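You operate a simulated robot arm through the tools that you are given. There is no shell and no other tool. Be economical: measure what you need, move in short steps, check, and stop when the job is done.

Carry out the task below with a simulated two-armed robot. There is one attempt and no reset: what you move stays moved.

Task
Seal the fullest battery in the yellow canister and crate it.
Fine: hold the canister for its cap and as you fill it; green crate. Set down upright: yellow canister.

Only the result counts: the job must be done as asked and must still hold three seconds after the hand-in. Knocking over, shifting, dropping, spilling or breaking anything else fails it. A push-on lid holds only when it is set on centred and level and pressed home; a screw cap is set on level and turned clockwise until tight.

Robot
Two 7-joint arms with two-finger parallel grippers on one trunk, on a base that drives. Base frame: it is fixed to the floor where the robot stands at the start and does not move with it; the origin is under the middle of the robot, x ahead of it, y to its left, z up. Lengths are in m, angles in degrees, forces in N, time in s.
The left shoulder is at the start at [0.07, 0.163, 1.095], the right one opposite. With the tool pointing down near the work surface each hand reaches from about 0.4 to 0.88 m from the robot's upright axis, wherever it stands, measured 20 degrees to its own side. Places, roughly: grey mat [0.5, -0.1, 0.8]; inside of the green crate [0.5, 0.5, 0.8]; inside of the yellow canister [0.5, 0, 0.8]. Payload 3.43 kg a hand.
Tool frame (each hand has its own): the origin (TCP) lies between the finger pads and is the grasp point; the fingertips stand 0.034 m ahead of it; z points along the fingers, y is the line along which they close. Largest opening 0.128 m; finger width 0.024, thickness 0.012; the body of the gripper, 0.048 by 0.13 m, starts 0.096 m behind the TCP.
Orientation is that of the tool frame in the base frame, as [roll, pitch, yaw] about the fixed x, y, z axes, in that order (R = Rz(yaw) Ry(pitch) Rx(roll)). With the fingers straight down and closing along the base's y, the tool's x points along the base's -x, its y along +y and its z along -z.

Tools
- The arms move only by the tool nudge_tool. It takes "left_steps", "right_steps" or both (then of equal length, played together; a hand with none holds still); each is a list that holds one entry, the list of rows, each a list of 7 numbers: the turn, a rotation vector about the base's x, y, z in degrees, then the shift along the base's x, y, z in m, then the closure in counts, from 0 (fully open) to 255 (shut). In form: [[[wx, wy, wz, tx, ty, tz, jaw], ...]]. A call has 1 to 20 rows; each row shifts and turns the commanded pose from where the row before left it. A row lasts 0.2 s, in which the tool goes at most 0.05 m and 8.6 degrees; a call with a longer step from one row to the next is refused whole, and so is a gripper value outside its range. Where a pose cannot be reached the arm comes as near as it can. A force on the tool above 40 N (or 10 N above the force at the start of the call, whichever is more), or a blocked arm, ends the call early, and 0.2 s more pass. The fingers move at their own pace (about 0.153 m/s each) and stop on an object; they squeeze with about 40 N. The grip force told is the motor's: it shows also when the fingers shut on nothing. Time passes only in rows, and 0.2 s behind the last, so rows that do not move let the fingers close. It gives the time, the measured TCP pose, the force on the tool (base axes), the opening and the grip force at its end, in the units of the frame above (readings bear some noise), with the torque about the TCP (base axes, N m) and any sound that the robot's microphone picked up.
- Cameras (640 x 400 px; columns grow to the right, rows downward): "scene" is now at [0.1329, -0.0119, 1.3113]; the picture's right is [-0.14, -0.99, 0.00], its down [-0.68, 0.09, -0.73] and it looks along [0.72, -0.10, -0.69] (base axes); focal length 214 px, centre (320, 200). "left" rides on the left gripper at [0.076, 0.011, -0.16] in its tool frame; the picture's right is [-0.15, 0.99, 0.00], its down [-0.88, -0.13, -0.46] and it looks along [-0.45, -0.07, 0.89] (tool axes); focal length 234 px, centre (320, 200). "right" rides on the right gripper at [0.076, -0.011, -0.16] in its tool frame; the picture's right is [0.15, 0.99, 0.00], its down [-0.88, 0.13, -0.46] and it looks along [-0.45, 0.07, 0.89] (tool axes); focal length 234 px, centre (320, 200). There is no depth. A picture from a camera that has moved, and an enlarged one, comes with that camera's place and axes in the base frame and with its lens.
- get_image(camera): a new picture of that camera. The clock stands still meanwhile.
- raise_lower(by): slides the trunk up (or, below 0, down) by that many m; the arms and the scene camera ride with it, the base frame stays. It gives what a move gives, with no picture.
- steer(legs): drives the robot by 1 to 6 legs, each [ahead, left, turn to the left] in m, m and degrees, along the robot's own axes; the way and the turn of a leg run together, so that a leg with both is an arc; at most 1.5 m and 180 degrees a leg. The arms and the cameras ride along, it lands a little off, and it stops where it bumps. It gives what a move gives.
- pan_tilt(pan, tilt): turns the head with the scene camera to pan (to the left, within 86 degrees either way) and tilt (down, from -29 to 69), counted from straight ahead of the robot. It gives what a move gives.
- close_up(camera, box): a new picture of the part [left, top, right, bottom] of that camera's present view, enlarged. The clock stands still meanwhile.
- hand_in(): hands the job in; it is judged then, once.

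Work in short steps. Places have to be worked out from the pictures, the camera data and where the tool is seen: move nearer, look again, correct. Check each grasp and each placing, and mend what went wrong. You have 120 turns and 108 pictures in all, those below and enlarged ones among them. Open the grippers and draw the arms clear of the work before you hand the job in, unless the task says otherwise; then end with one line.

The tools are called after "Emit:" as name(argument=value, ...) on one line, values as JSON. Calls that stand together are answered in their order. nudge_tool: Moves the arms, as the interface text tells. Its arguments: {"type":"object","properties":{"left_steps":{"type":"array","items":{"type":"array","items":{"type":"array","items":{"type":"number"}}}},"right_steps":{"type":"array","items":{"type":"array","items":{"type":"array","items":{"type":"number"}}}}},"required":[]} The other tools are called the same way: raise_lower (by) slides the trunk up or down; steer (legs) drives the base; pan_tilt (pan, tilt) turns the head that bears the scene camera; get_image (camera) takes a picture; close_up (camera, box) takes an enlarged picture of a part of a camera's view; hand_in () hands the job in.

At the start:

```text
time: 0.0
left_tool_pos: [0.6444, 0.3717, 1.1042]
left_tcp_rot: [179.9, 0.0, -179.9]
left_force: [-0.1, -0.2, 0.5]
left_moment: [-0.01, -0.01, 0.01]
left_gripper_width: 0.1281
left_gripper_force: 0.0
right_tool_pos: [0.6346, -0.2946, 1.1212]
right_tcp_rot: [-180.0, 0.0, 179.9]
right_force: [0.3, 0.5, 0.1]
right_moment: [0.01, 0.0, 0.0]
right_gripper_width: 0.128
right_gripper_force: 0.0
trunk travel left (down, up): [-0.575, 0.365]
robot x, y, heading: [0.0001, -0.0029, -0.0]
head pan, tilt: [-7.8, 43.4]
```

scene: 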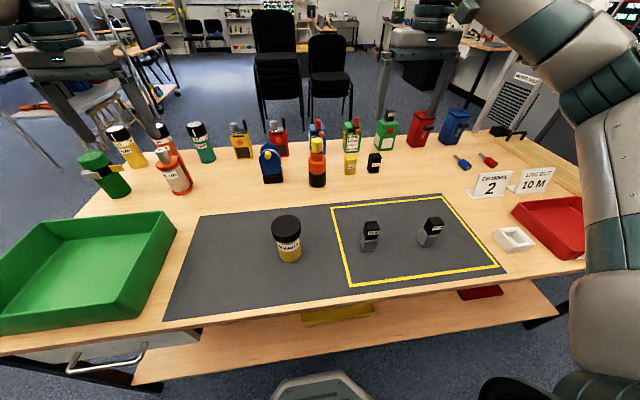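
right: 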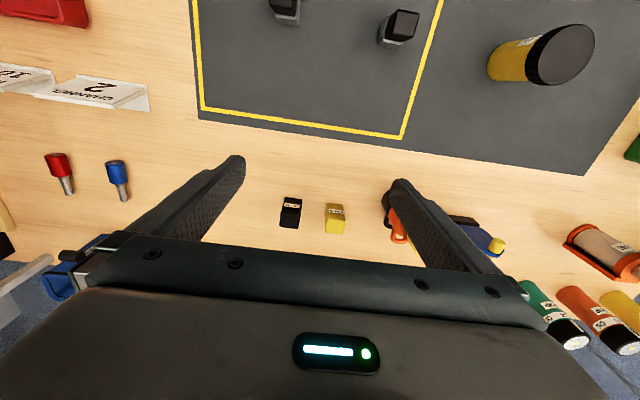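
left: 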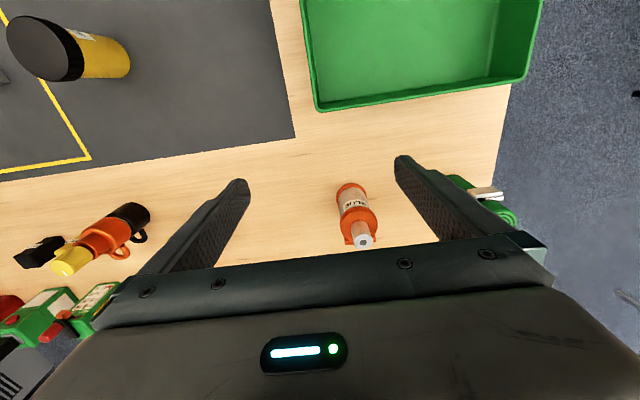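

I'll look closer at the batteries on the mat, those behind, and the canister.

Emit:
close_up(camera="scene", box=[330, 190, 490, 290])

Emit:
close_up(camera="scene", box=[220, 100, 400, 280])

Emit:
close_up(camera="right", box=[240, 0, 440, 125])

```text
4.00 times, centred on (410, 240) of scene
camera zoom: at [0.1329, -0.0119, 1.3113], right [-0.14, -0.99, 0.0], down [-0.68, 0.09, -0.73], along [0.72, -0.1, -0.69], focal length 858 px, centre (-40, 40)
```

zoom: 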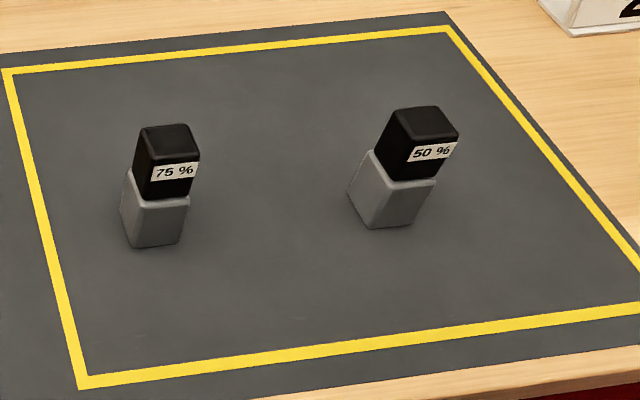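

```text
2.22 times, centred on (310, 190) of scene
camera zoom: at [0.1329, -0.0119, 1.3113], right [-0.14, -0.99, 0.0], down [-0.68, 0.09, -0.73], along [0.72, -0.1, -0.69], focal length 477 px, centre (342, 222)
```

zoom: 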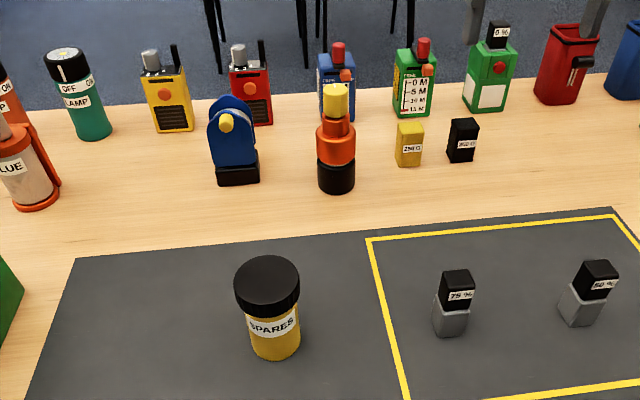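

```text
3.20 times, centred on (340, 62) of right
camera zoom: at [0.558, -0.3068, 1.2802], right [-0.15, 0.99, 0.0], down [0.88, 0.13, 0.46], along [0.45, 0.07, -0.89], focal length 749 px, centre (256, 640)
```

zoom: 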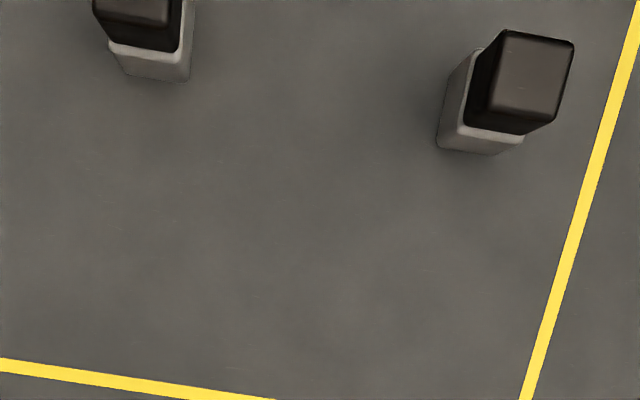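

Batteries seen so far: 75 %, 50 %, and 0 % on the charger. I check the rest of the bench for others before deciding.

Emit:
close_up(camera="scene", box=[340, 90, 600, 260])

Emit:
close_up(camera="scene", box=[0, 100, 320, 300])

Emit:
pan_tilt(pan=-35, tilt=40)

Emit:
get_image(camera="scene")

```text
2.35 times, centred on (470, 175) of scene
camera zoom: at [0.1329, -0.0119, 1.3113], right [-0.14, -0.99, 0.0], down [-0.68, 0.09, -0.73], along [0.72, -0.1, -0.69], focal length 505 px, centre (-33, 259)
```

zoom: 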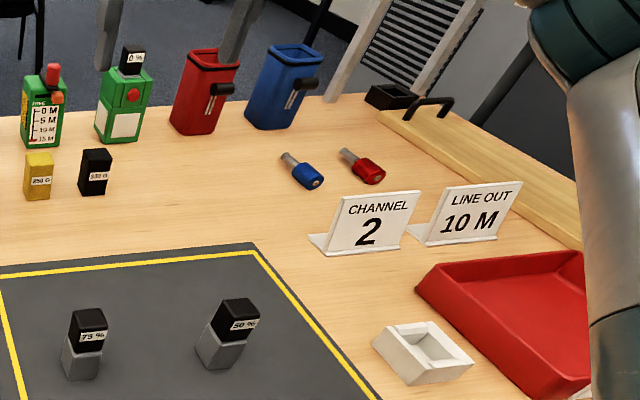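

```text
2.00 times, centred on (160, 200) of scene
camera zoom: at [0.1329, -0.0119, 1.3113], right [-0.14, -0.99, 0.0], down [-0.68, 0.09, -0.73], along [0.72, -0.1, -0.69], focal length 429 px, centre (640, 200)
```

zoom: 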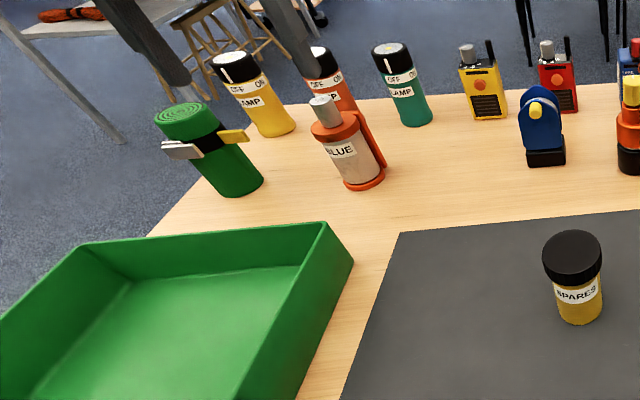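

```text
time: 0.9
left_tool_pos: [0.6432, 0.3711, 1.1047]
left_tcp_rot: [180.0, 0.0, -179.9]
left_force: [0.0, -0.3, 0.0]
left_moment: [0.01, 0.03, -0.03]
left_gripper_width: 0.1282
left_gripper_force: 0.1
right_tool_pos: [0.6346, -0.2946, 1.1208]
right_tcp_rot: [-180.0, 0.0, 179.9]
right_force: [0.0, -0.1, 0.4]
right_moment: [-0.01, 0.01, 0.01]
right_gripper_width: 0.1281
right_gripper_force: 0.0
trunk travel left (down, up): [-0.575, 0.365]
robot x, y, heading: [-0.0011, 0.0046, 0.1]
head pan, tilt: [-35.0, 40.0]
```

```text
99 pictures are left
camera scene: at [0.1208, -0.0494, 1.3162], right [-0.57, -0.82, 0.0], down [-0.53, 0.37, -0.77], along [0.63, -0.44, -0.64], focal length 214 px, centre (320, 200)
```

scene: 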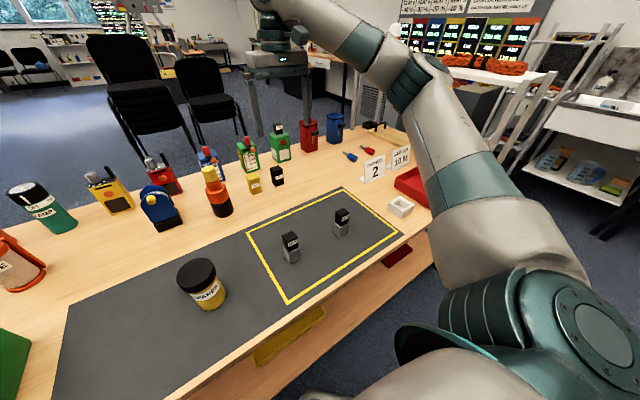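

The fullest is 75 %. I'll turn the left hand so it can come at the canister from the left, nearly level (closing along x, camera on top), staying high.

Emit:
nudge_tool(left_steps=[[[0, 0, 8.2, -0.014, 0, 0, 0], [0, 0, 8.2, -0.014, 0, 0, 0], [0, 0, 8.2, -0.014, 0, 0, 0], [0, 0, 8.2, -0.014, 0, 0, 0], [0, 0, 8.2, -0.014, 0, 0, 0], [0, 0, 8.2, -0.014, 0, 0, 0], [0, 0, 8.2, -0.014, 0, 0, 0], [0, 0, 8.2, -0.014, 0, 0, 0], [0, 0, 8.2, -0.014, 0, 0, 0], [0, 0, 8.1, -0.014, 0, 0, 0], [0, 0, 8.1, -0.014, 0, 0, 0], [-8, 0, 0, 0, 0, -0.01, 0], [-8, 0, 0, 0, 0, -0.01, 0], [-8, 0, 0, 0, 0, -0.01, 0], [-8, 0, 0, 0, 0, -0.01, 0], [-8, 0, 0, 0, 0, -0.01, 0], [-8, 0, 0, 0, 0, -0.01, 0], [-8, 0, 0, 0, 0, -0.01, 0]]])

Emit:
get_image(camera="left")

Emit:
pan_tilt(pan=5, tilt=45)

Emit:
get_image(camera="scene")

```text
time: 4.7
left_tool_pos: [0.4908, 0.3728, 1.0342]
left_tcp_rot: [-179.8, -56.2, -90.1]
left_force: [-0.4, -0.5, 0.7]
left_moment: [0.01, -0.01, -0.01]
left_gripper_width: 0.1281
left_gripper_force: 0.1
right_tool_pos: [0.6343, -0.2932, 1.1214]
right_tcp_rot: [180.0, 0.0, 180.0]
right_force: [0.0, -0.4, 0.3]
right_moment: [-0.04, 0.01, 0.01]
right_gripper_width: 0.1282
right_gripper_force: 0.1
trunk travel left (down, up): [-0.575, 0.365]
robot x, y, heading: [-0.0015, 0.0017, -0.1]
head pan, tilt: [-35.0, 40.0]
```

```text
98 pictures are left
camera left: at [0.4776, 0.4626, 1.1871], right [-0.99, 0.08, -0.12], down [0.13, 0.87, -0.48], along [0.07, -0.49, -0.87], focal length 234 px, centre (320, 200)
```

left: 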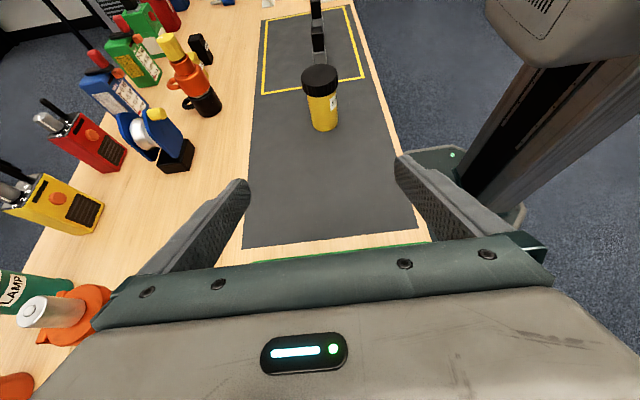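

```text
time: 5.8
left_tool_pos: [0.4904, 0.3722, 1.0334]
left_tcp_rot: [179.9, -56.0, -90.0]
left_force: [0.9, -0.1, 0.2]
left_moment: [-0.01, 0.05, -0.02]
left_gripper_width: 0.1282
left_gripper_force: 0.1
right_tool_pos: [0.6352, -0.2939, 1.1208]
right_tcp_rot: [-179.9, -0.1, 179.9]
right_force: [-0.4, 0.1, 0.3]
right_moment: [0.0, 0.01, 0.01]
right_gripper_width: 0.1282
right_gripper_force: 0.0
trunk travel left (down, up): [-0.575, 0.365]
robot x, y, heading: [0.0012, 0.0007, 0.0]
head pan, tilt: [5.0, 45.0]
```

```text
97 pictures are left
camera scene: at [0.132, 0.0064, 1.309], right [0.09, -1.0, 0.0], down [-0.7, -0.06, -0.71], along [0.7, 0.06, -0.71], focal length 214 px, centre (320, 200)
```

scene: 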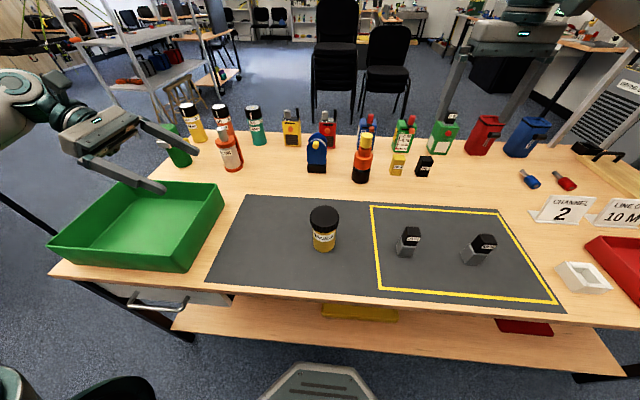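

The arm takes that pose well. I look closely at the canister and cap from here.

Emit:
close_up(camera="left", box=[270, 40, 370, 140])

Emit:
close_up(camera="scene", box=[280, 190, 380, 260])

```text
4.00 times, centred on (320, 90) of left
camera zoom: at [0.4777, 0.4615, 1.1874], right [-0.99, 0.08, -0.12], down [0.13, 0.87, -0.47], along [0.07, -0.49, -0.87], focal length 937 px, centre (320, 640)
```

zoom: 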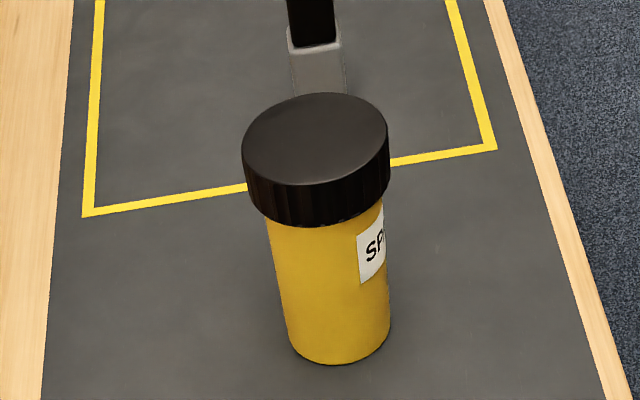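

```text
5.71 times, centred on (330, 225) of scene
camera zoom: at [0.132, 0.0064, 1.309], right [0.09, -1.0, 0.0], down [-0.7, -0.06, -0.71], along [0.7, 0.06, -0.71], focal length 1226 px, centre (263, 57)
```

zoom: 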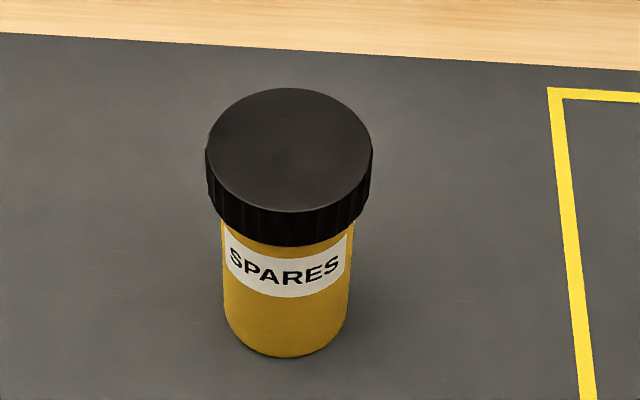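

Knurled screw cap, so it must be unscrewed counter-clockwise. Canister is about at (0.482, 0.022), height ≈0.115, cap ⌀≈0.074, body ⌀≈0.06. I bring the left hand down beside it.

Emit:
nudge_tool(left_steps=[[[-4.5, 0, 0, 0, 0, 0, 0], [-4.5, 0, 0, 0, 0, 0, 0], [0, 0, 0, -0.001, -0.032, -0.0297, 0], [0, 0, 0, -0.001, -0.032, -0.0297, 0], [0, 0, 0, -0.001, -0.032, -0.0297, 0], [0, 0, 0, -0.001, -0.032, -0.0297, 0], [0, 0, 0, -0.001, -0.032, -0.0297, 0], [0, 0, 0, -0.001, -0.032, -0.0297, 0], [0, 0, 0, -0.001, -0.032, -0.0297, 0], [0, 0, 0, 0, 0, 0, 0]]])

Emit:
get_image(camera="left")

Emit:
get_image(camera="scene")

```text
time: 8.0
left_tool_pos: [0.4825, 0.1499, 0.8347]
left_tcp_rot: [-178.2, -64.6, -91.2]
left_force: [0.0, 0.3, 0.2]
left_moment: [0.0, -0.01, -0.02]
left_gripper_width: 0.1281
left_gripper_force: 0.0
right_tool_pos: [0.6308, -0.2947, 1.1252]
right_tcp_rot: [180.0, 0.2, -180.0]
right_force: [-0.5, -0.2, 0.5]
right_moment: [-0.02, -0.04, 0.0]
right_gripper_width: 0.1282
right_gripper_force: 0.2
trunk travel left (down, up): [-0.575, 0.365]
robot x, y, heading: [-0.0036, -0.0003, 0.2]
head pan, tilt: [5.0, 45.0]
```

```text
94 pictures are left
camera left: at [0.4679, 0.261, 0.9733], right [-0.99, 0.06, -0.15], down [0.13, 0.79, -0.6], along [0.08, -0.61, -0.79], focal length 234 px, centre (320, 200)
```

left: 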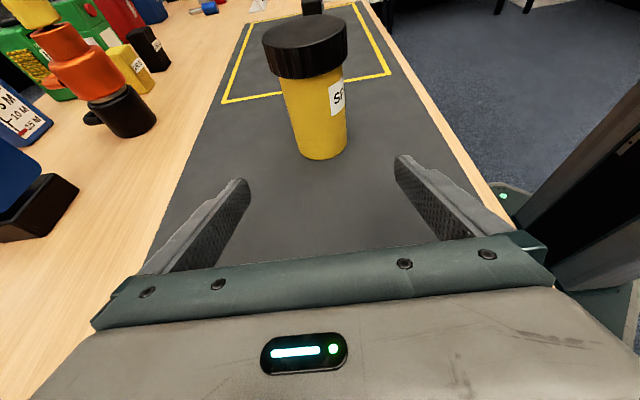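

```text
93 pictures are left
camera scene: at [0.1267, 0.0051, 1.3111], right [0.09, -1.0, 0.0], down [-0.7, -0.06, -0.71], along [0.71, 0.06, -0.7], focal length 214 px, centre (320, 200)
```

scene: 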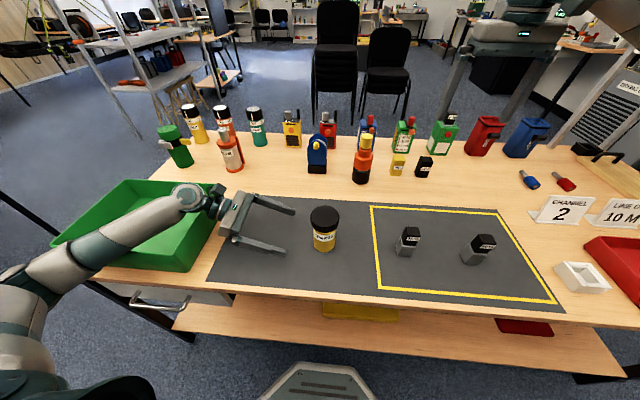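

The pose is slightly off and the base shifted a few mm; I check that the forearm is clear of the crate.

Emit:
close_up(camera="scene", box=[50, 160, 300, 316])

Emit:
nudge_tool(left_steps=[[[0, 0, 0, 0, 0, 0, 0], [0, 0, 0, 0, 0, 0, 0]]])

```text
2.56 times, centred on (175, 238) of scene
camera zoom: at [0.1267, 0.0051, 1.3111], right [0.09, -1.0, 0.0], down [-0.7, -0.06, -0.71], along [0.71, 0.06, -0.7], focal length 549 px, centre (691, 103)
```

zoom: 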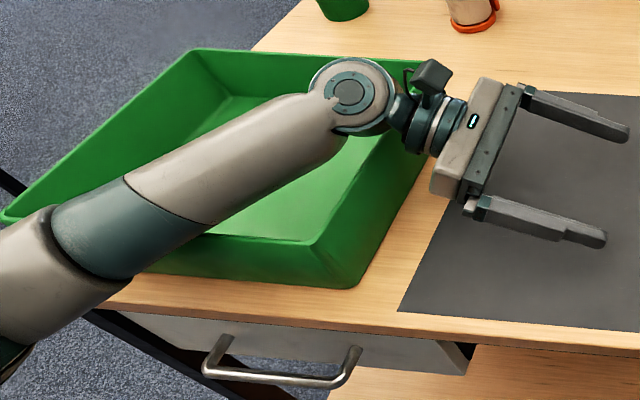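

```text
time: 8.6
left_tool_pos: [0.4821, 0.1503, 0.8342]
left_tcp_rot: [-178.1, -64.6, -91.4]
left_force: [0.5, -0.1, -0.3]
left_moment: [-0.02, 0.01, 0.0]
left_gripper_width: 0.1279
left_gripper_force: 0.1
right_tool_pos: [0.6284, -0.295, 1.1255]
right_tcp_rot: [179.9, 0.3, -180.0]
right_force: [-0.5, -0.2, -0.8]
right_moment: [0.03, -0.02, -0.02]
right_gripper_width: 0.1282
right_gripper_force: 0.0
trunk travel left (down, up): [-0.575, 0.365]
robot x, y, heading: [0.0043, -0.0034, 0.1]
head pan, tilt: [5.0, 45.0]
```

The forearm seems low enough to touch the crate wall (the body reading shifted). I back off upward and then raise the trunk so the arm comes from higher.

Emit:
nudge_tool(left_steps=[[[0, 0, 0, 0, 0, 0.03, 0], [0, 0, 0, 0, 0, 0.03, 0], [0, 0, 0, 0, 0, 0.03, 0]]])

Emit:
raise_lower(by=0.22)

Emit:
get_image(camera="scene")

```text
time: 9.4
left_tool_pos: [0.4806, 0.1453, 0.9172]
left_tcp_rot: [179.7, -64.9, -89.8]
left_force: [-0.8, 0.2, -0.7]
left_moment: [-0.01, 0.02, -0.02]
left_gripper_width: 0.1282
left_gripper_force: 0.0
right_tool_pos: [0.6348, -0.2945, 1.1204]
right_tcp_rot: [180.0, -0.1, 179.8]
right_force: [0.3, -0.7, 0.7]
right_moment: [0.02, 0.01, 0.04]
right_gripper_width: 0.1279
right_gripper_force: 0.1
trunk travel left (down, up): [-0.575, 0.365]
robot x, y, heading: [-0.0009, -0.0026, -0.1]
head pan, tilt: [5.0, 45.0]
```

```text
time: 11.7
left_tool_pos: [0.4823, 0.1457, 1.1381]
left_tcp_rot: [179.9, -65.0, -89.9]
left_force: [0.0, 0.1, -0.6]
left_moment: [0.0, -0.01, 0.01]
left_gripper_width: 0.1278
left_gripper_force: 0.0
right_tool_pos: [0.6341, -0.2944, 1.3401]
right_tcp_rot: [-180.0, 0.0, 179.9]
right_force: [-0.8, 0.2, -0.5]
right_moment: [0.01, 0.03, 0.01]
right_gripper_width: 0.1281
right_gripper_force: 0.0
trunk travel left (down, up): [-0.795, 0.145]
robot x, y, heading: [0.0013, -0.0006, -0.1]
head pan, tilt: [5.0, 45.0]
```

```text
91 pictures are left
camera scene: at [0.1322, 0.0064, 1.5289], right [0.09, -1.0, 0.0], down [-0.7, -0.06, -0.71], along [0.7, 0.06, -0.71], focal length 214 px, centre (320, 200)
```

scene: 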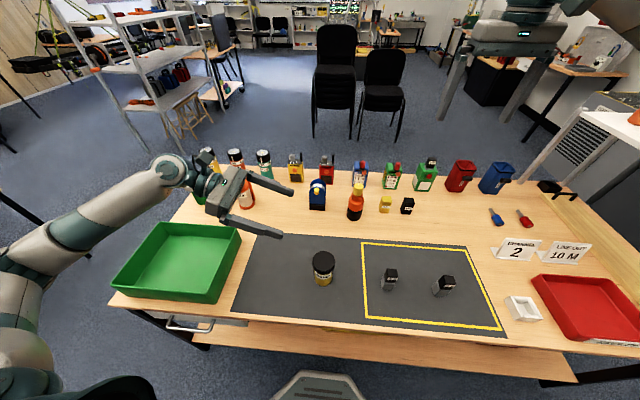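

Crate unmoved. With the shoulder higher, I lower the left hand straight down beside the canister and check again.

Emit:
nudge_tool(left_steps=[[[0, 0, 0, 0, 0, -0.039, 0], [0, 0, 0, 0, 0, -0.039, 0], [0, 0, 0, 0, 0, -0.039, 0], [0, 0, 0, 0, 0, -0.039, 0], [0, 0, 0, 0, 0, -0.039, 0], [0, 0, 0, 0, 0, -0.039, 0], [0, 0, 0, 0, 0, -0.039, 0], [0, 0, 0, 0, 0, -0.035, 0], [0, 0, 0, 0, 0, 0, 0]]])

Emit:
get_image(camera="scene")

Emit:
get_image(camera="left")

```text
time: 13.7
left_tool_pos: [0.4816, 0.1495, 0.8306]
left_tcp_rot: [-180.0, -65.0, -90.2]
left_force: [0.2, -0.2, -0.2]
left_moment: [0.02, 0.0, 0.0]
left_gripper_width: 0.1279
left_gripper_force: 0.0
right_tool_pos: [0.6351, -0.2932, 1.3418]
right_tcp_rot: [180.0, 0.0, 179.9]
right_force: [-0.4, -0.6, -0.4]
right_moment: [0.01, 0.01, -0.04]
right_gripper_width: 0.1282
right_gripper_force: 0.1
trunk travel left (down, up): [-0.795, 0.145]
robot x, y, heading: [0.0001, -0.0026, 0.3]
head pan, tilt: [5.0, 45.0]
```

```text
90 pictures are left
camera scene: at [0.1319, 0.0064, 1.529], right [0.09, -1.0, 0.0], down [-0.7, -0.06, -0.71], along [0.7, 0.06, -0.71], focal length 214 px, centre (320, 200)
```

scene: 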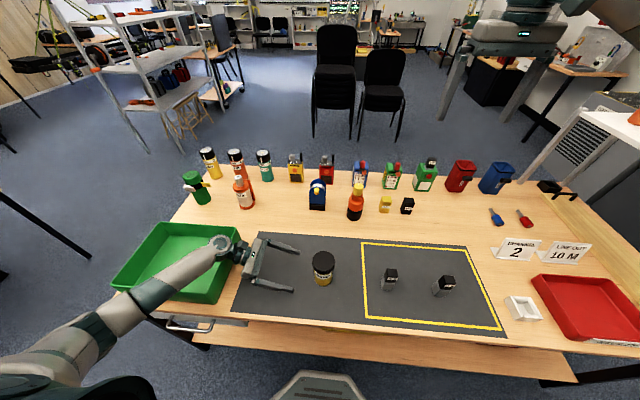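

```text
89 pictures are left
camera left: at [0.4688, 0.2613, 0.9679], right [-0.99, 0.06, -0.13], down [0.13, 0.79, -0.61], along [0.07, -0.62, -0.78], focal length 234 px, centre (320, 200)
```

left: 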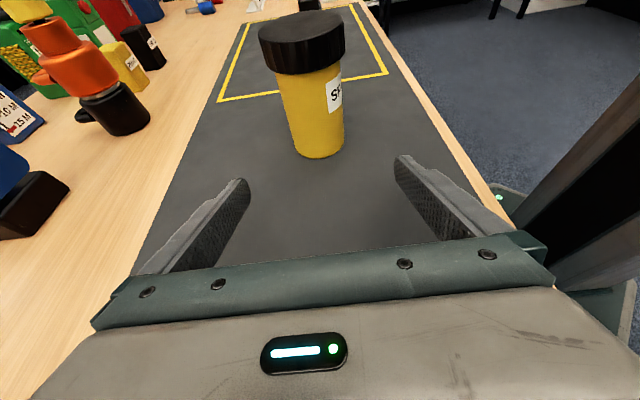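

Clear of readings. The canister sits centred near x≈0.484, y≈0.021; I slide the open hand around it.

Emit:
nudge_tool(left_steps=[[[0, 0, 0, 0.0004, -0.025, 0, 0], [0, 0, 0, 0.0004, -0.025, 0, 0], [0, 0, 0, 0.0004, -0.025, 0, 0], [0, 0, 0, 0.0004, -0.025, -0.002, 0], [0, 0, 0, 0.0004, -0.025, -0.002, 0], [0, 0, 0, 0, 0, 0, 0]]])

Emit:
get_image(camera="left")

Emit:
close_up(camera="scene", box=[100, 200, 420, 400])

```text
time: 15.1
left_tool_pos: [0.4831, 0.0215, 0.8267]
left_tcp_rot: [180.0, -65.0, -90.0]
left_force: [0.0, -0.3, -0.3]
left_moment: [0.02, 0.01, 0.0]
left_gripper_width: 0.128
left_gripper_force: 0.0
right_tool_pos: [0.6332, -0.2935, 1.3416]
right_tcp_rot: [180.0, 0.0, 179.9]
right_force: [0.8, 0.5, -0.6]
right_moment: [0.01, 0.01, 0.02]
right_gripper_width: 0.1279
right_gripper_force: 0.0
trunk travel left (down, up): [-0.795, 0.145]
robot x, y, heading: [0.0008, -0.004, -0.0]
head pan, tilt: [5.0, 45.0]
```

```text
88 pictures are left
camera left: at [0.4708, 0.1334, 0.9649], right [-0.99, 0.06, -0.13], down [0.13, 0.79, -0.61], along [0.07, -0.62, -0.78], focal length 234 px, centre (320, 200)
```

left: 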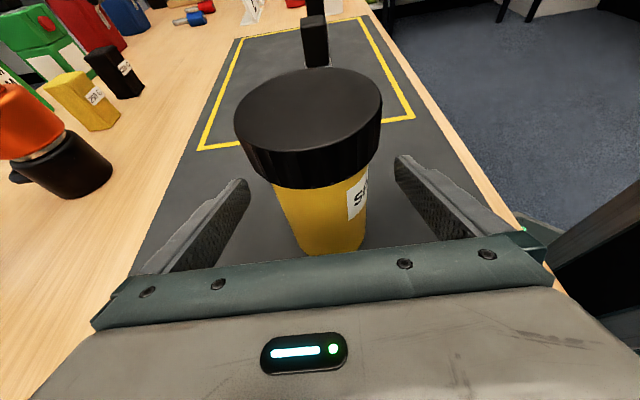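

```text
2.00 times, centred on (260, 300) of scene
camera zoom: at [0.1319, 0.0069, 1.529], right [0.09, -1.0, 0.0], down [-0.7, -0.06, -0.71], along [0.7, 0.06, -0.71], focal length 429 px, centre (440, 0)
```

zoom: 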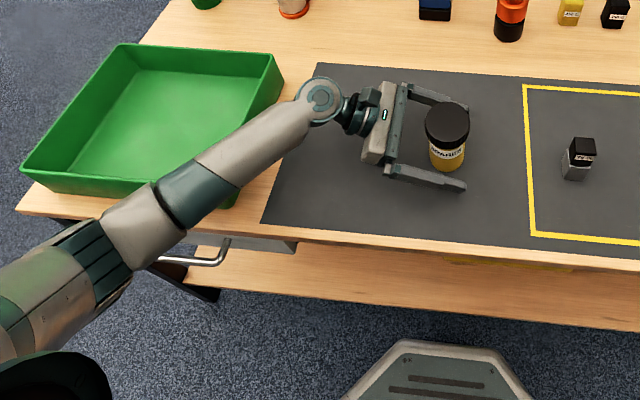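

Clear and well centred around the canister. I close the left hand on the body.

Emit:
nudge_tool(left_steps=[[[0, 0, 0, 0, 0, 0, 255], [0, 0, 0, 0, 0, 0, 255], [0, 0, 0, 0, 0, 0, 255], [0, 0, 0, 0, 0, 0, 255]]])

Emit:
pan_tilt(pan=-10, tilt=50)

Emit:
close_up(camera="scene", box=[160, 100, 480, 300])

Emit:
get_image(camera="left")

```text
time: 16.1
left_tool_pos: [0.4831, 0.0217, 0.8257]
left_tcp_rot: [-180.0, -65.0, -90.0]
left_force: [0.0, -0.6, 1.0]
left_moment: [-0.02, -0.02, -0.02]
left_gripper_width: 0.061
left_gripper_force: 39.6
right_tool_pos: [0.6338, -0.2947, 1.3401]
right_tcp_rot: [179.9, 0.1, 179.9]
right_force: [-0.7, 0.1, 0.2]
right_moment: [0.0, 0.01, -0.02]
right_gripper_width: 0.1278
right_gripper_force: 0.1
trunk travel left (down, up): [-0.795, 0.145]
robot x, y, heading: [0.0034, 0.0034, -0.0]
head pan, tilt: [5.0, 45.0]
```

```text
time: 16.9
left_tool_pos: [0.483, 0.0203, 0.8272]
left_tcp_rot: [179.8, -65.0, -90.0]
left_force: [0.4, -0.9, 1.7]
left_moment: [-0.02, -0.02, 0.02]
left_gripper_width: 0.0611
left_gripper_force: 40.1
right_tool_pos: [0.6337, -0.2944, 1.3418]
right_tcp_rot: [-179.9, -0.1, 179.9]
right_force: [0.2, -0.3, -0.2]
right_moment: [0.01, -0.03, 0.0]
right_gripper_width: 0.1279
right_gripper_force: 0.0
trunk travel left (down, up): [-0.795, 0.145]
robot x, y, heading: [0.0001, 0.0016, -0.1]
head pan, tilt: [-10.0, 50.0]
```

```text
2.00 times, centred on (320, 200) of scene
camera zoom: at [0.1268, -0.0142, 1.5221], right [-0.17, -0.98, 0.0], down [-0.75, 0.13, -0.64], along [0.63, -0.11, -0.77], focal length 429 px, centre (320, 200)
```

zoom: 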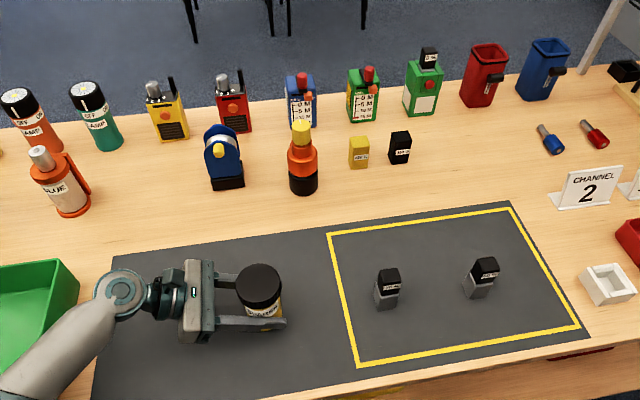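

```text
85 pictures are left
camera left: at [0.4707, 0.1332, 0.9649], right [-0.99, 0.06, -0.13], down [0.13, 0.79, -0.61], along [0.07, -0.62, -0.78], focal length 234 px, centre (320, 200)
```

left: 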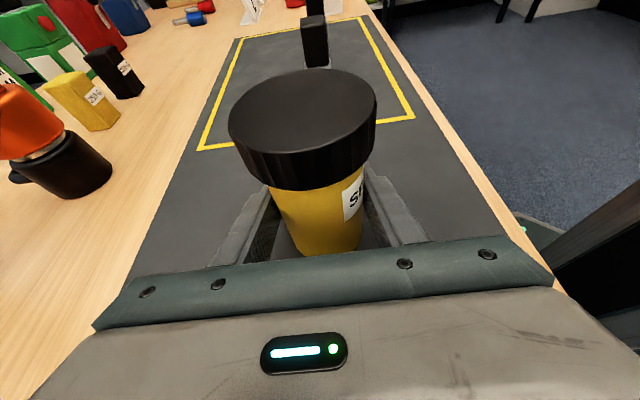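

Firmly held (0.061 m, 40 N). Now I bring the right hand above the cap, staying 0.1 m high, and look.

Emit:
nudge_tool(right_steps=[[[0, 0, 0, -0.0152, 0.0317, -0.03, 0], [0, 0, 0, -0.0152, 0.0317, -0.03, 0], [0, 0, 0, -0.0152, 0.0317, -0.03, 0], [0, 0, 0, -0.0152, 0.0317, -0.03, 0], [0, 0, 0, -0.0152, 0.0317, -0.03, 0], [0, 0, 0, -0.0152, 0.0317, -0.03, 0], [0, 0, 0, -0.0152, 0.0317, -0.03, 0], [0, 0, 0, -0.0152, 0.0317, -0.03, 0], [0, 0, 0, -0.0152, 0.0317, -0.03, 0], [0, 0, 0, -0.0152, 0.0317, -0.03, 0], [0, 0, 0, 0, 0, 0, 0]]])

Emit:
get_image(camera="right")

Emit:
get_image(camera="scene")

```text
time: 19.3
left_tool_pos: [0.4819, 0.0213, 0.8275]
left_tcp_rot: [-179.9, -65.0, -90.0]
left_force: [0.3, -0.4, 1.3]
left_moment: [-0.02, -0.02, 0.02]
left_gripper_width: 0.0611
left_gripper_force: 40.2
right_tool_pos: [0.4815, 0.0244, 1.0398]
right_tcp_rot: [-179.9, -0.1, 179.9]
right_force: [-0.6, -0.7, -0.3]
right_moment: [0.01, 0.0, 0.0]
right_gripper_width: 0.1279
right_gripper_force: 0.1
trunk travel left (down, up): [-0.795, 0.145]
robot x, y, heading: [-0.0007, 0.0005, -0.2]
head pan, tilt: [-10.0, 50.0]
```

```text
84 pictures are left
camera right: at [0.4052, 0.0107, 1.1987], right [-0.14, 0.99, 0.0], down [0.88, 0.13, 0.46], along [0.45, 0.07, -0.89], focal length 234 px, centre (320, 200)
```

right: 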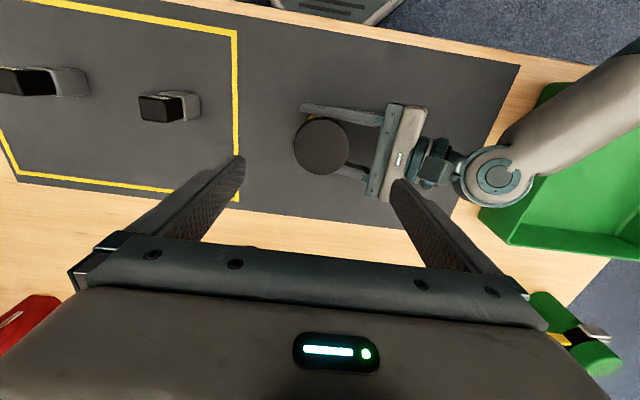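

```text
83 pictures are left
camera scene: at [0.1266, -0.0147, 1.5221], right [-0.17, -0.98, 0.0], down [-0.75, 0.13, -0.64], along [0.63, -0.11, -0.77], focal length 214 px, centre (320, 200)
```

scene: 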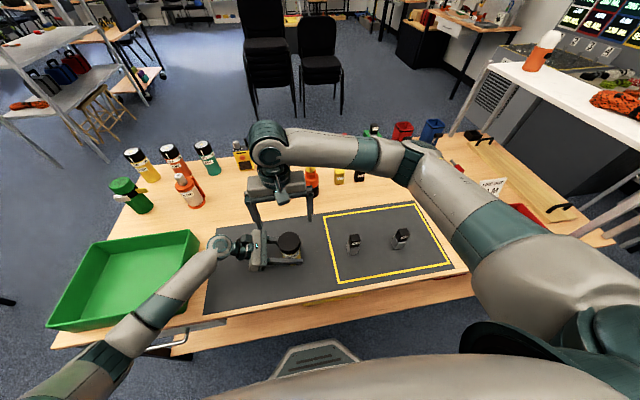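

The cap centre from the right camera is (0.480, 0.024), right below. I pre-turn the right hand 72° clockwise and come down so the fingertips straddle the cap.

Emit:
nudge_tool(right_steps=[[[0, 0, -8, 0, 0, 0, 0], [0, 0, -8, 0, 0, 0, 0], [0, 0, -8, 0, 0, 0, 0], [0, 0, -8, 0, 0, 0, 0], [0, 0, -8, 0, 0, 0, 0], [0, 0, -8, 0, 0, 0, 0], [0, 0, -8, 0, 0, 0, 0], [0, 0, -8, 0, 0, 0, 0], [0, 0, -8, 0, 0, 0, 0], [0, 0, 0, 0, 0, -0.035, 0], [0, 0, 0, 0, 0, -0.035, 0], [0, 0, 0, 0, 0, 0, 0]]])

Emit:
get_image(camera="left")

Emit:
get_image(camera="right")

```text
time: 21.9
left_tool_pos: [0.4827, 0.0211, 0.8272]
left_tcp_rot: [180.0, -65.0, -90.0]
left_force: [-0.2, 0.3, 1.4]
left_moment: [0.04, 0.01, 0.02]
left_gripper_width: 0.0613
left_gripper_force: 40.4
right_tool_pos: [0.4842, 0.0254, 0.9712]
right_tcp_rot: [-180.0, 0.0, 107.9]
right_force: [-0.1, 0.2, 0.0]
right_moment: [-0.02, 0.0, 0.01]
right_gripper_width: 0.1282
right_gripper_force: 0.1
trunk travel left (down, up): [-0.795, 0.145]
robot x, y, heading: [0.001, 0.0015, 0.2]
head pan, tilt: [-10.0, 50.0]
```

```text
82 pictures are left
camera left: at [0.4706, 0.1334, 0.9649], right [-0.99, 0.06, -0.13], down [0.13, 0.79, -0.61], along [0.07, -0.62, -0.78], focal length 234 px, centre (320, 200)
```

left: 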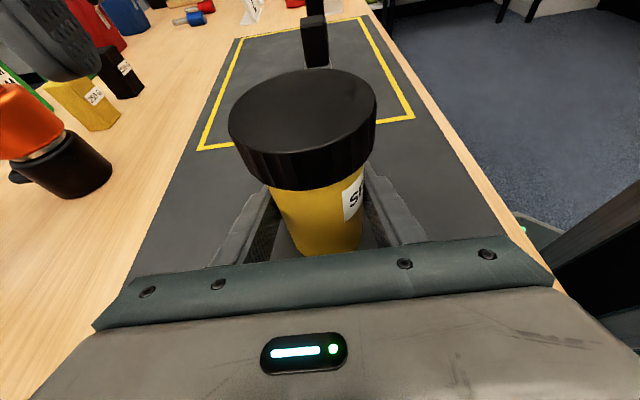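

```text
81 pictures are left
camera right: at [0.4485, 0.0924, 1.1298], right [0.9, 0.44, 0.0], down [0.4, -0.8, 0.46], along [0.2, -0.41, -0.89], focal length 234 px, centre (320, 200)
```

right: 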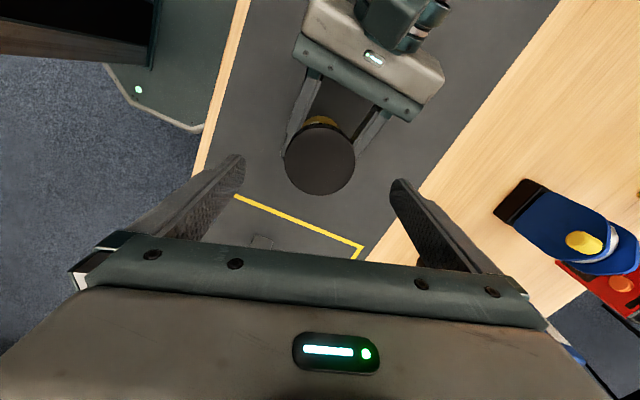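

Aligned within a few mm. I shift 4 mm, lower to TCP z≈0.904 (tips ≈0.87, at the cap skirt), and close on the cap.

Emit:
nudge_tool(right_steps=[[[0, 0, 0, -0.002, 0, -0.034, 0], [0, 0, 0, -0.001, 0, -0.033, 0], [0, 0, 0, 0, 0, 0, 0], [0, 0, 0, 0, 0, 0, 255], [0, 0, 0, 0, 0, 0, 255], [0, 0, 0, 0, 0, 0, 255]]])

Emit:
get_image(camera="left")

```text
time: 23.3
left_tool_pos: [0.4815, 0.0193, 0.8264]
left_tcp_rot: [180.0, -65.1, -90.1]
left_force: [-15.7, -4.0, 5.8]
left_moment: [0.34, -0.97, 0.01]
left_gripper_width: 0.0612
left_gripper_force: 40.1
right_tool_pos: [0.4813, 0.0247, 0.9062]
right_tcp_rot: [179.9, -0.1, 107.8]
right_force: [15.8, 3.7, -3.5]
right_moment: [0.05, -0.21, 0.02]
right_gripper_width: 0.0707
right_gripper_force: 40.0
trunk travel left (down, up): [-0.795, 0.145]
robot x, y, heading: [-0.001, -0.0011, -0.3]
head pan, tilt: [-10.0, 50.0]
```

```text
80 pictures are left
camera left: at [0.4698, 0.1327, 0.9648], right [-0.99, 0.06, -0.13], down [0.13, 0.78, -0.61], along [0.06, -0.62, -0.78], focal length 234 px, centre (320, 200)
```

left: 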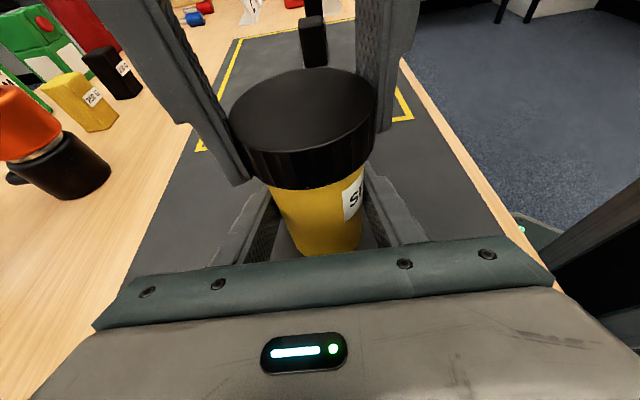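

Cap gripped (0.071 m), with a 16 N side load; I relieve it by 2 mm in +x and start turning counter-clockwise.

Emit:
nudge_tool(right_steps=[[[0, 0, 0, 0.002, 0, 0, 255], [0, 0, 4, 0, 0, 0, 255], [0, 0, 8, 0, 0, 0, 255], [0, 0, 8, 0, 0, 0, 255], [0, 0, 8, 0, 0, 0, 255], [0, 0, 8, 0, 0, 0, 255], [0, 0, 8, 0, 0, 0, 255], [0, 0, 8, 0, 0, 0, 255]]])

Emit:
get_image(camera="left")

```text
time: 25.1
left_tool_pos: [0.4824, 0.0198, 0.8276]
left_tcp_rot: [179.8, -65.0, -90.0]
left_force: [-18.6, -27.6, -0.5]
left_moment: [0.6, -1.09, 0.26]
left_gripper_width: 0.0613
left_gripper_force: 40.2
right_tool_pos: [0.4813, 0.0241, 0.9061]
right_tcp_rot: [179.6, 0.0, 160.1]
right_force: [22.1, 24.1, 12.2]
right_moment: [0.91, -0.66, -0.07]
right_gripper_width: 0.0706
right_gripper_force: 40.1
trunk travel left (down, up): [-0.795, 0.145]
robot x, y, heading: [-0.0021, -0.0029, -0.1]
head pan, tilt: [-10.0, 50.0]
```

```text
79 pictures are left
camera left: at [0.4698, 0.1322, 0.9649], right [-0.99, 0.06, -0.13], down [0.13, 0.78, -0.61], along [0.06, -0.62, -0.78], focal length 234 px, centre (320, 200)
```

left: 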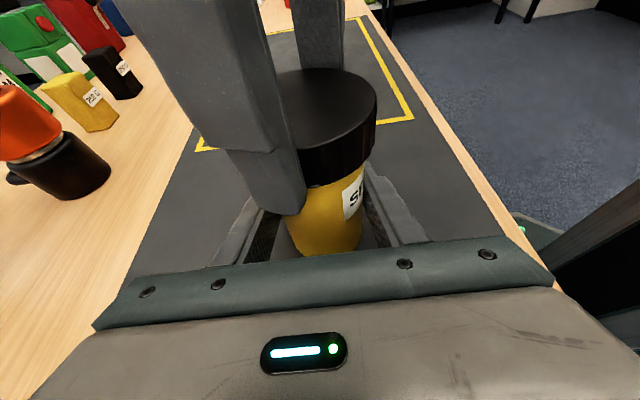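

The cap turns (upward push 12 N as the thread lifts). I relieve side forces by shifting a few mm and go on turning.

Emit:
nudge_tool(right_steps=[[[0, 0, 0, 0.002, 0.002, 0.001, 255], [0, 0, 8, 0, 0, 0, 255], [0, 0, 8, 0, 0, 0.0002, 255], [0, 0, 8, 0, 0, 0.0002, 255], [0, 0, 8, 0, 0, 0.0002, 255]]])

```text
time: 26.3
left_tool_pos: [0.4823, 0.0217, 0.827]
left_tcp_rot: [-179.9, -65.0, -90.1]
left_force: [-17.0, -14.1, 1.1]
left_moment: [0.3, -0.28, 0.06]
left_gripper_width: 0.0612
left_gripper_force: 40.3
right_tool_pos: [0.4826, 0.0253, 0.9055]
right_tcp_rot: [179.9, 0.1, -168.0]
right_force: [15.0, 14.2, 4.7]
right_moment: [0.63, -0.66, 0.0]
right_gripper_width: 0.0707
right_gripper_force: 40.6
trunk travel left (down, up): [-0.795, 0.145]
robot x, y, heading: [-0.0023, 0.0008, -0.0]
head pan, tilt: [-10.0, 50.0]
```

Forces drop. I shift a bit more and keep turning.

Emit:
nudge_tool(right_steps=[[[0, 0, 0, 0.0015, 0.0015, 0.0003, 255], [0, 0, 8, 0, 0, 0.0002, 255], [0, 0, 8, 0, 0, 0.0002, 255], [0, 0, 8, 0, 0, 0.0002, 255], [0, 0, 8, 0, 0, 0.0002, 255], [0, 0, 8, 0, 0, 0.0002, 255], [0, 0, 8, 0, 0, 0.0002, 255]]])

Emit:
get_image(camera="left")

```text
time: 27.9
left_tool_pos: [0.4842, 0.0223, 0.825]
left_tcp_rot: [-180.0, -65.1, -89.9]
left_force: [3.2, 8.2, 3.0]
left_moment: [-0.2, 0.63, 0.0]
left_gripper_width: 0.0609
left_gripper_force: 40.0
right_tool_pos: [0.4833, 0.0263, 0.9065]
right_tcp_rot: [180.0, -0.2, -120.0]
right_force: [-2.0, -8.1, -0.6]
right_moment: [-0.45, -0.54, -0.04]
right_gripper_width: 0.0705
right_gripper_force: 39.5
trunk travel left (down, up): [-0.795, 0.145]
robot x, y, heading: [0.0014, 0.001, -0.1]
head pan, tilt: [-10.0, 50.0]
```

```text
78 pictures are left
camera left: at [0.4714, 0.1341, 0.9651], right [-0.99, 0.06, -0.13], down [0.13, 0.79, -0.6], along [0.07, -0.62, -0.79], focal length 234 px, centre (320, 200)
```

left: 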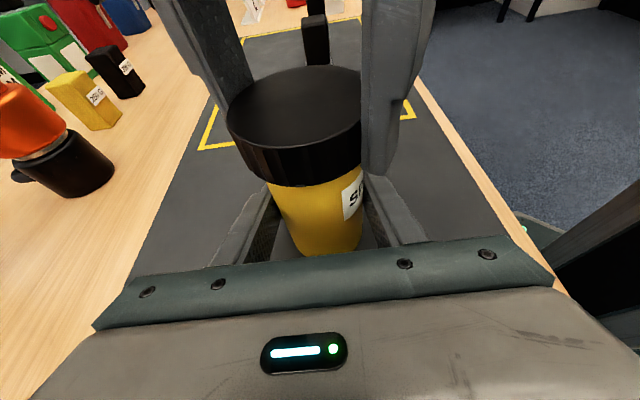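

132° turned; I go on another 40° as the wrist still follows.

Emit:
nudge_tool(right_steps=[[[0, 0, 8, 0, 0, 0.0002, 255], [0, 0, 8, 0, 0, 0.0002, 255], [0, 0, 8, 0, -0.0005, 0.0002, 255], [0, 0, 8, 0, -0.0005, 0.0002, 255], [0, 0, 8, 0, 0, 0.0002, 255]]])

Emit:
close_up(camera="left", box=[200, 50, 400, 270])

```text
time: 29.1
left_tool_pos: [0.4838, 0.021, 0.8276]
left_tcp_rot: [-180.0, -65.0, -90.0]
left_force: [13.2, 6.1, 1.7]
left_moment: [-0.38, 1.16, -0.02]
left_gripper_width: 0.0612
left_gripper_force: 40.2
right_tool_pos: [0.4842, 0.0263, 0.9082]
right_tcp_rot: [179.9, 0.0, -79.8]
right_force: [-12.8, -5.7, -2.2]
right_moment: [-0.1, -0.16, -0.06]
right_gripper_width: 0.0708
right_gripper_force: 40.3
trunk travel left (down, up): [-0.795, 0.145]
robot x, y, heading: [0.0018, -0.0036, 0.0]
head pan, tilt: [-10.0, 50.0]
```

```text
1.82 times, centred on (300, 160) of left
camera zoom: at [0.4713, 0.1335, 0.965], right [-0.99, 0.06, -0.13], down [0.13, 0.79, -0.61], along [0.07, -0.62, -0.78], focal length 426 px, centre (356, 273)
```

zoom: 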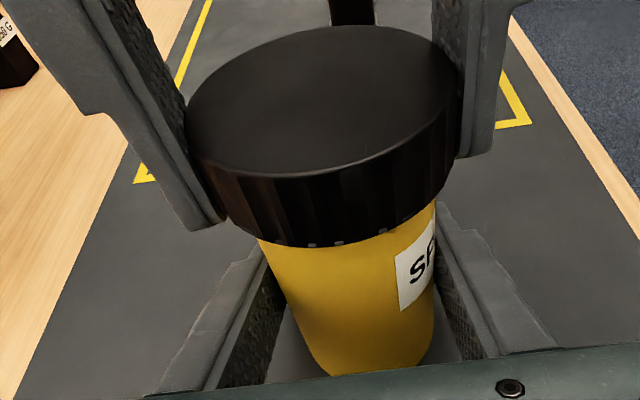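

Turned 172° with almost no torque. I test with a gentle 4 mm lift whether the cap is free.

Emit:
nudge_tool(right_steps=[[[0, 0, 0, -0.001, -0.0005, 0.001, 255], [0, 0, 0, 0, 0, 0.001, 255], [0, 0, 0, 0, 0, 0.001, 255], [0, 0, 0, 0, 0, 0.001, 255]]])

Emit:
close_up(camera="left", box=[200, 50, 400, 270])

```text
time: 30.1
left_tool_pos: [0.4837, 0.0196, 0.829]
left_tcp_rot: [-179.8, -65.3, -90.1]
left_force: [5.9, -1.2, 27.3]
left_moment: [0.3, 0.51, -0.03]
left_gripper_width: 0.0611
left_gripper_force: 40.1
right_tool_pos: [0.484, 0.0238, 0.9111]
right_tcp_rot: [179.8, 0.0, -80.1]
right_force: [-7.0, 1.0, -29.2]
right_moment: [-0.06, -0.05, 0.05]
right_gripper_width: 0.0704
right_gripper_force: 39.7
trunk travel left (down, up): [-0.795, 0.145]
robot x, y, heading: [-0.0005, -0.0045, 0.0]
head pan, tilt: [-10.0, 50.0]
```

```text
1.82 times, centred on (300, 160) of left
camera zoom: at [0.4712, 0.1328, 0.9666], right [-0.99, 0.06, -0.13], down [0.13, 0.78, -0.61], along [0.07, -0.62, -0.78], focal length 426 px, centre (356, 273)
```

zoom: 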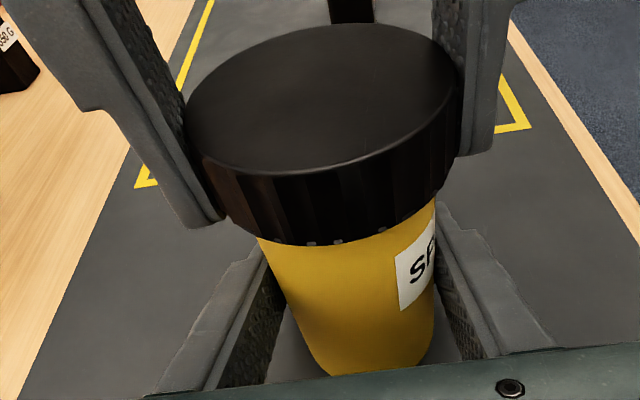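

Still threaded (29 N pull). I relax the lift, release partway, rise, wind back 160° and regrip.

Emit:
nudge_tool(right_steps=[[[0, 0, 0, 0, 0, -0.003, 255], [0, 0, 0, 0, 0, 0, 70], [0, 0, 0, 0, 0, 0, 70], [0, 0, 0, 0, 0, 0.03, 70], [0, 0, -8, 0, 0, 0.01, 70], [0, 0, -8, 0, 0, 0, 70], [0, 0, -8, 0, 0, 0, 70], [0, 0, -8, 0, 0, 0, 70], [0, 0, -8, 0, 0, 0, 70], [0, 0, -8, 0, 0, 0, 70], [0, 0, -8, 0, 0, 0, 70], [0, 0, -8, 0, 0, 0, 70], [0, 0, -8, 0, 0, 0, 70], [0, 0, -8, 0, 0, 0, 70], [0, 0, -8, 0, 0, 0, 70], [0, 0, -8, 0, 0, 0, 70], [0, 0, -8, 0, 0, 0, 70], [0, 0, -8, 0, 0, 0, 70], [0, 0, -8, 0, 0, 0, 70], [0, 0, -8, 0, 0, 0, 70]]])

Emit:
get_image(camera="left")

```text
time: 34.3
left_tool_pos: [0.4821, 0.0215, 0.8269]
left_tcp_rot: [-179.9, -65.0, -90.1]
left_force: [-0.6, 0.2, -1.6]
left_moment: [0.01, 0.0, 0.03]
left_gripper_width: 0.0612
left_gripper_force: 40.7
right_tool_pos: [0.4833, 0.0243, 0.9485]
right_tcp_rot: [-180.0, 0.0, 151.8]
right_force: [0.1, 0.4, -0.9]
right_moment: [0.0, -0.02, 0.0]
right_gripper_width: 0.0932
right_gripper_force: 0.0
trunk travel left (down, up): [-0.795, 0.145]
robot x, y, heading: [-0.0016, -0.0007, -0.1]
head pan, tilt: [-10.0, 50.0]
```

```text
75 pictures are left
camera left: at [0.4708, 0.1333, 0.9648], right [-0.99, 0.06, -0.13], down [0.13, 0.79, -0.61], along [0.07, -0.62, -0.78], focal length 234 px, centre (320, 200)
```

left: 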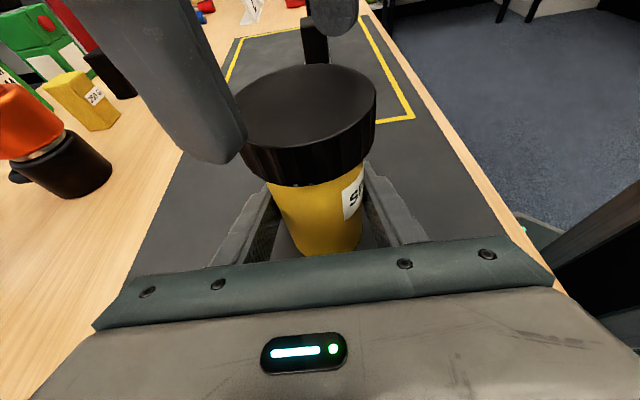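

Cap top has risen a bit in view. I wind back the remaining 46°, lower and regrip.

Emit:
nudge_tool(right_steps=[[[0, 0, -8, 0, 0, 0, 70], [0, 0, -8, 0, 0, 0, 70], [0, 0, -8, 0, 0, 0, 70], [0, 0, -8, 0, 0, 0, 70], [0, 0, -8, 0, 0, 0, 70], [0, 0, -6, 0, 0, 0, 70], [0, 0, 0, 0, 0, -0.02, 70], [0, 0, 0, 0, 0, -0.02, 70], [0, 0, 0, 0, 0, 0, 70], [0, 0, 0, 0, 0, 0, 255], [0, 0, 0, 0, 0, 0, 255]]])

```text
time: 36.7
left_tool_pos: [0.4825, 0.0199, 0.8273]
left_tcp_rot: [180.0, -64.9, -90.1]
left_force: [-7.5, -0.5, 0.7]
left_moment: [0.1, -0.6, 0.06]
left_gripper_width: 0.0611
left_gripper_force: 39.7
right_tool_pos: [0.4824, 0.0243, 0.9105]
right_tcp_rot: [-180.0, 0.0, 106.0]
right_force: [7.9, 0.5, -2.7]
right_moment: [0.01, -0.02, -0.01]
right_gripper_width: 0.0701
right_gripper_force: 39.7
trunk travel left (down, up): [-0.795, 0.145]
robot x, y, heading: [-0.002, 0.0, 0.2]
head pan, tilt: [-10.0, 50.0]
```

Regripped with low side load; second counter-clockwise stroke of about 110°.

Emit:
nudge_tool(right_steps=[[[0, 0, 4, 0.001, 0, 0, 255], [0, 0, 8, 0, 0, 0.0001, 255], [0, 0, 8, 0, 0, 0.0001, 255], [0, 0, 8, 0, 0, 0.0001, 255], [0, 0, 8, 0, 0.0005, 0.0001, 255], [0, 0, 8, 0, 0.0005, 0.0001, 255], [0, 0, 8, 0, 0.0005, 0.0001, 255], [0, 0, 8, 0, 0, 0.0001, 255], [0, 0, 8, 0, 0, 0.0001, 255], [0, 0, 8, 0, 0, 0.0001, 255], [0, 0, 8, 0, 0, 0.0001, 255], [0, 0, 8, 0, 0, 0.0001, 255], [0, 0, 8, 0, 0, 0.0001, 255]]])

```text
time: 39.5
left_tool_pos: [0.4821, 0.0223, 0.827]
left_tcp_rot: [179.9, -65.0, -90.0]
left_force: [1.6, 1.2, -1.1]
left_moment: [-0.06, 0.08, -0.01]
left_gripper_width: 0.0612
left_gripper_force: 39.6
right_tool_pos: [0.4859, 0.0255, 0.9101]
right_tcp_rot: [-180.0, 0.0, -154.0]
right_force: [-1.0, -0.9, -0.4]
right_moment: [-0.03, 0.04, 0.0]
right_gripper_width: 0.0699
right_gripper_force: 40.1
trunk travel left (down, up): [-0.795, 0.145]
robot x, y, heading: [0.0012, 0.0, -0.1]
head pan, tilt: [-10.0, 50.0]
```

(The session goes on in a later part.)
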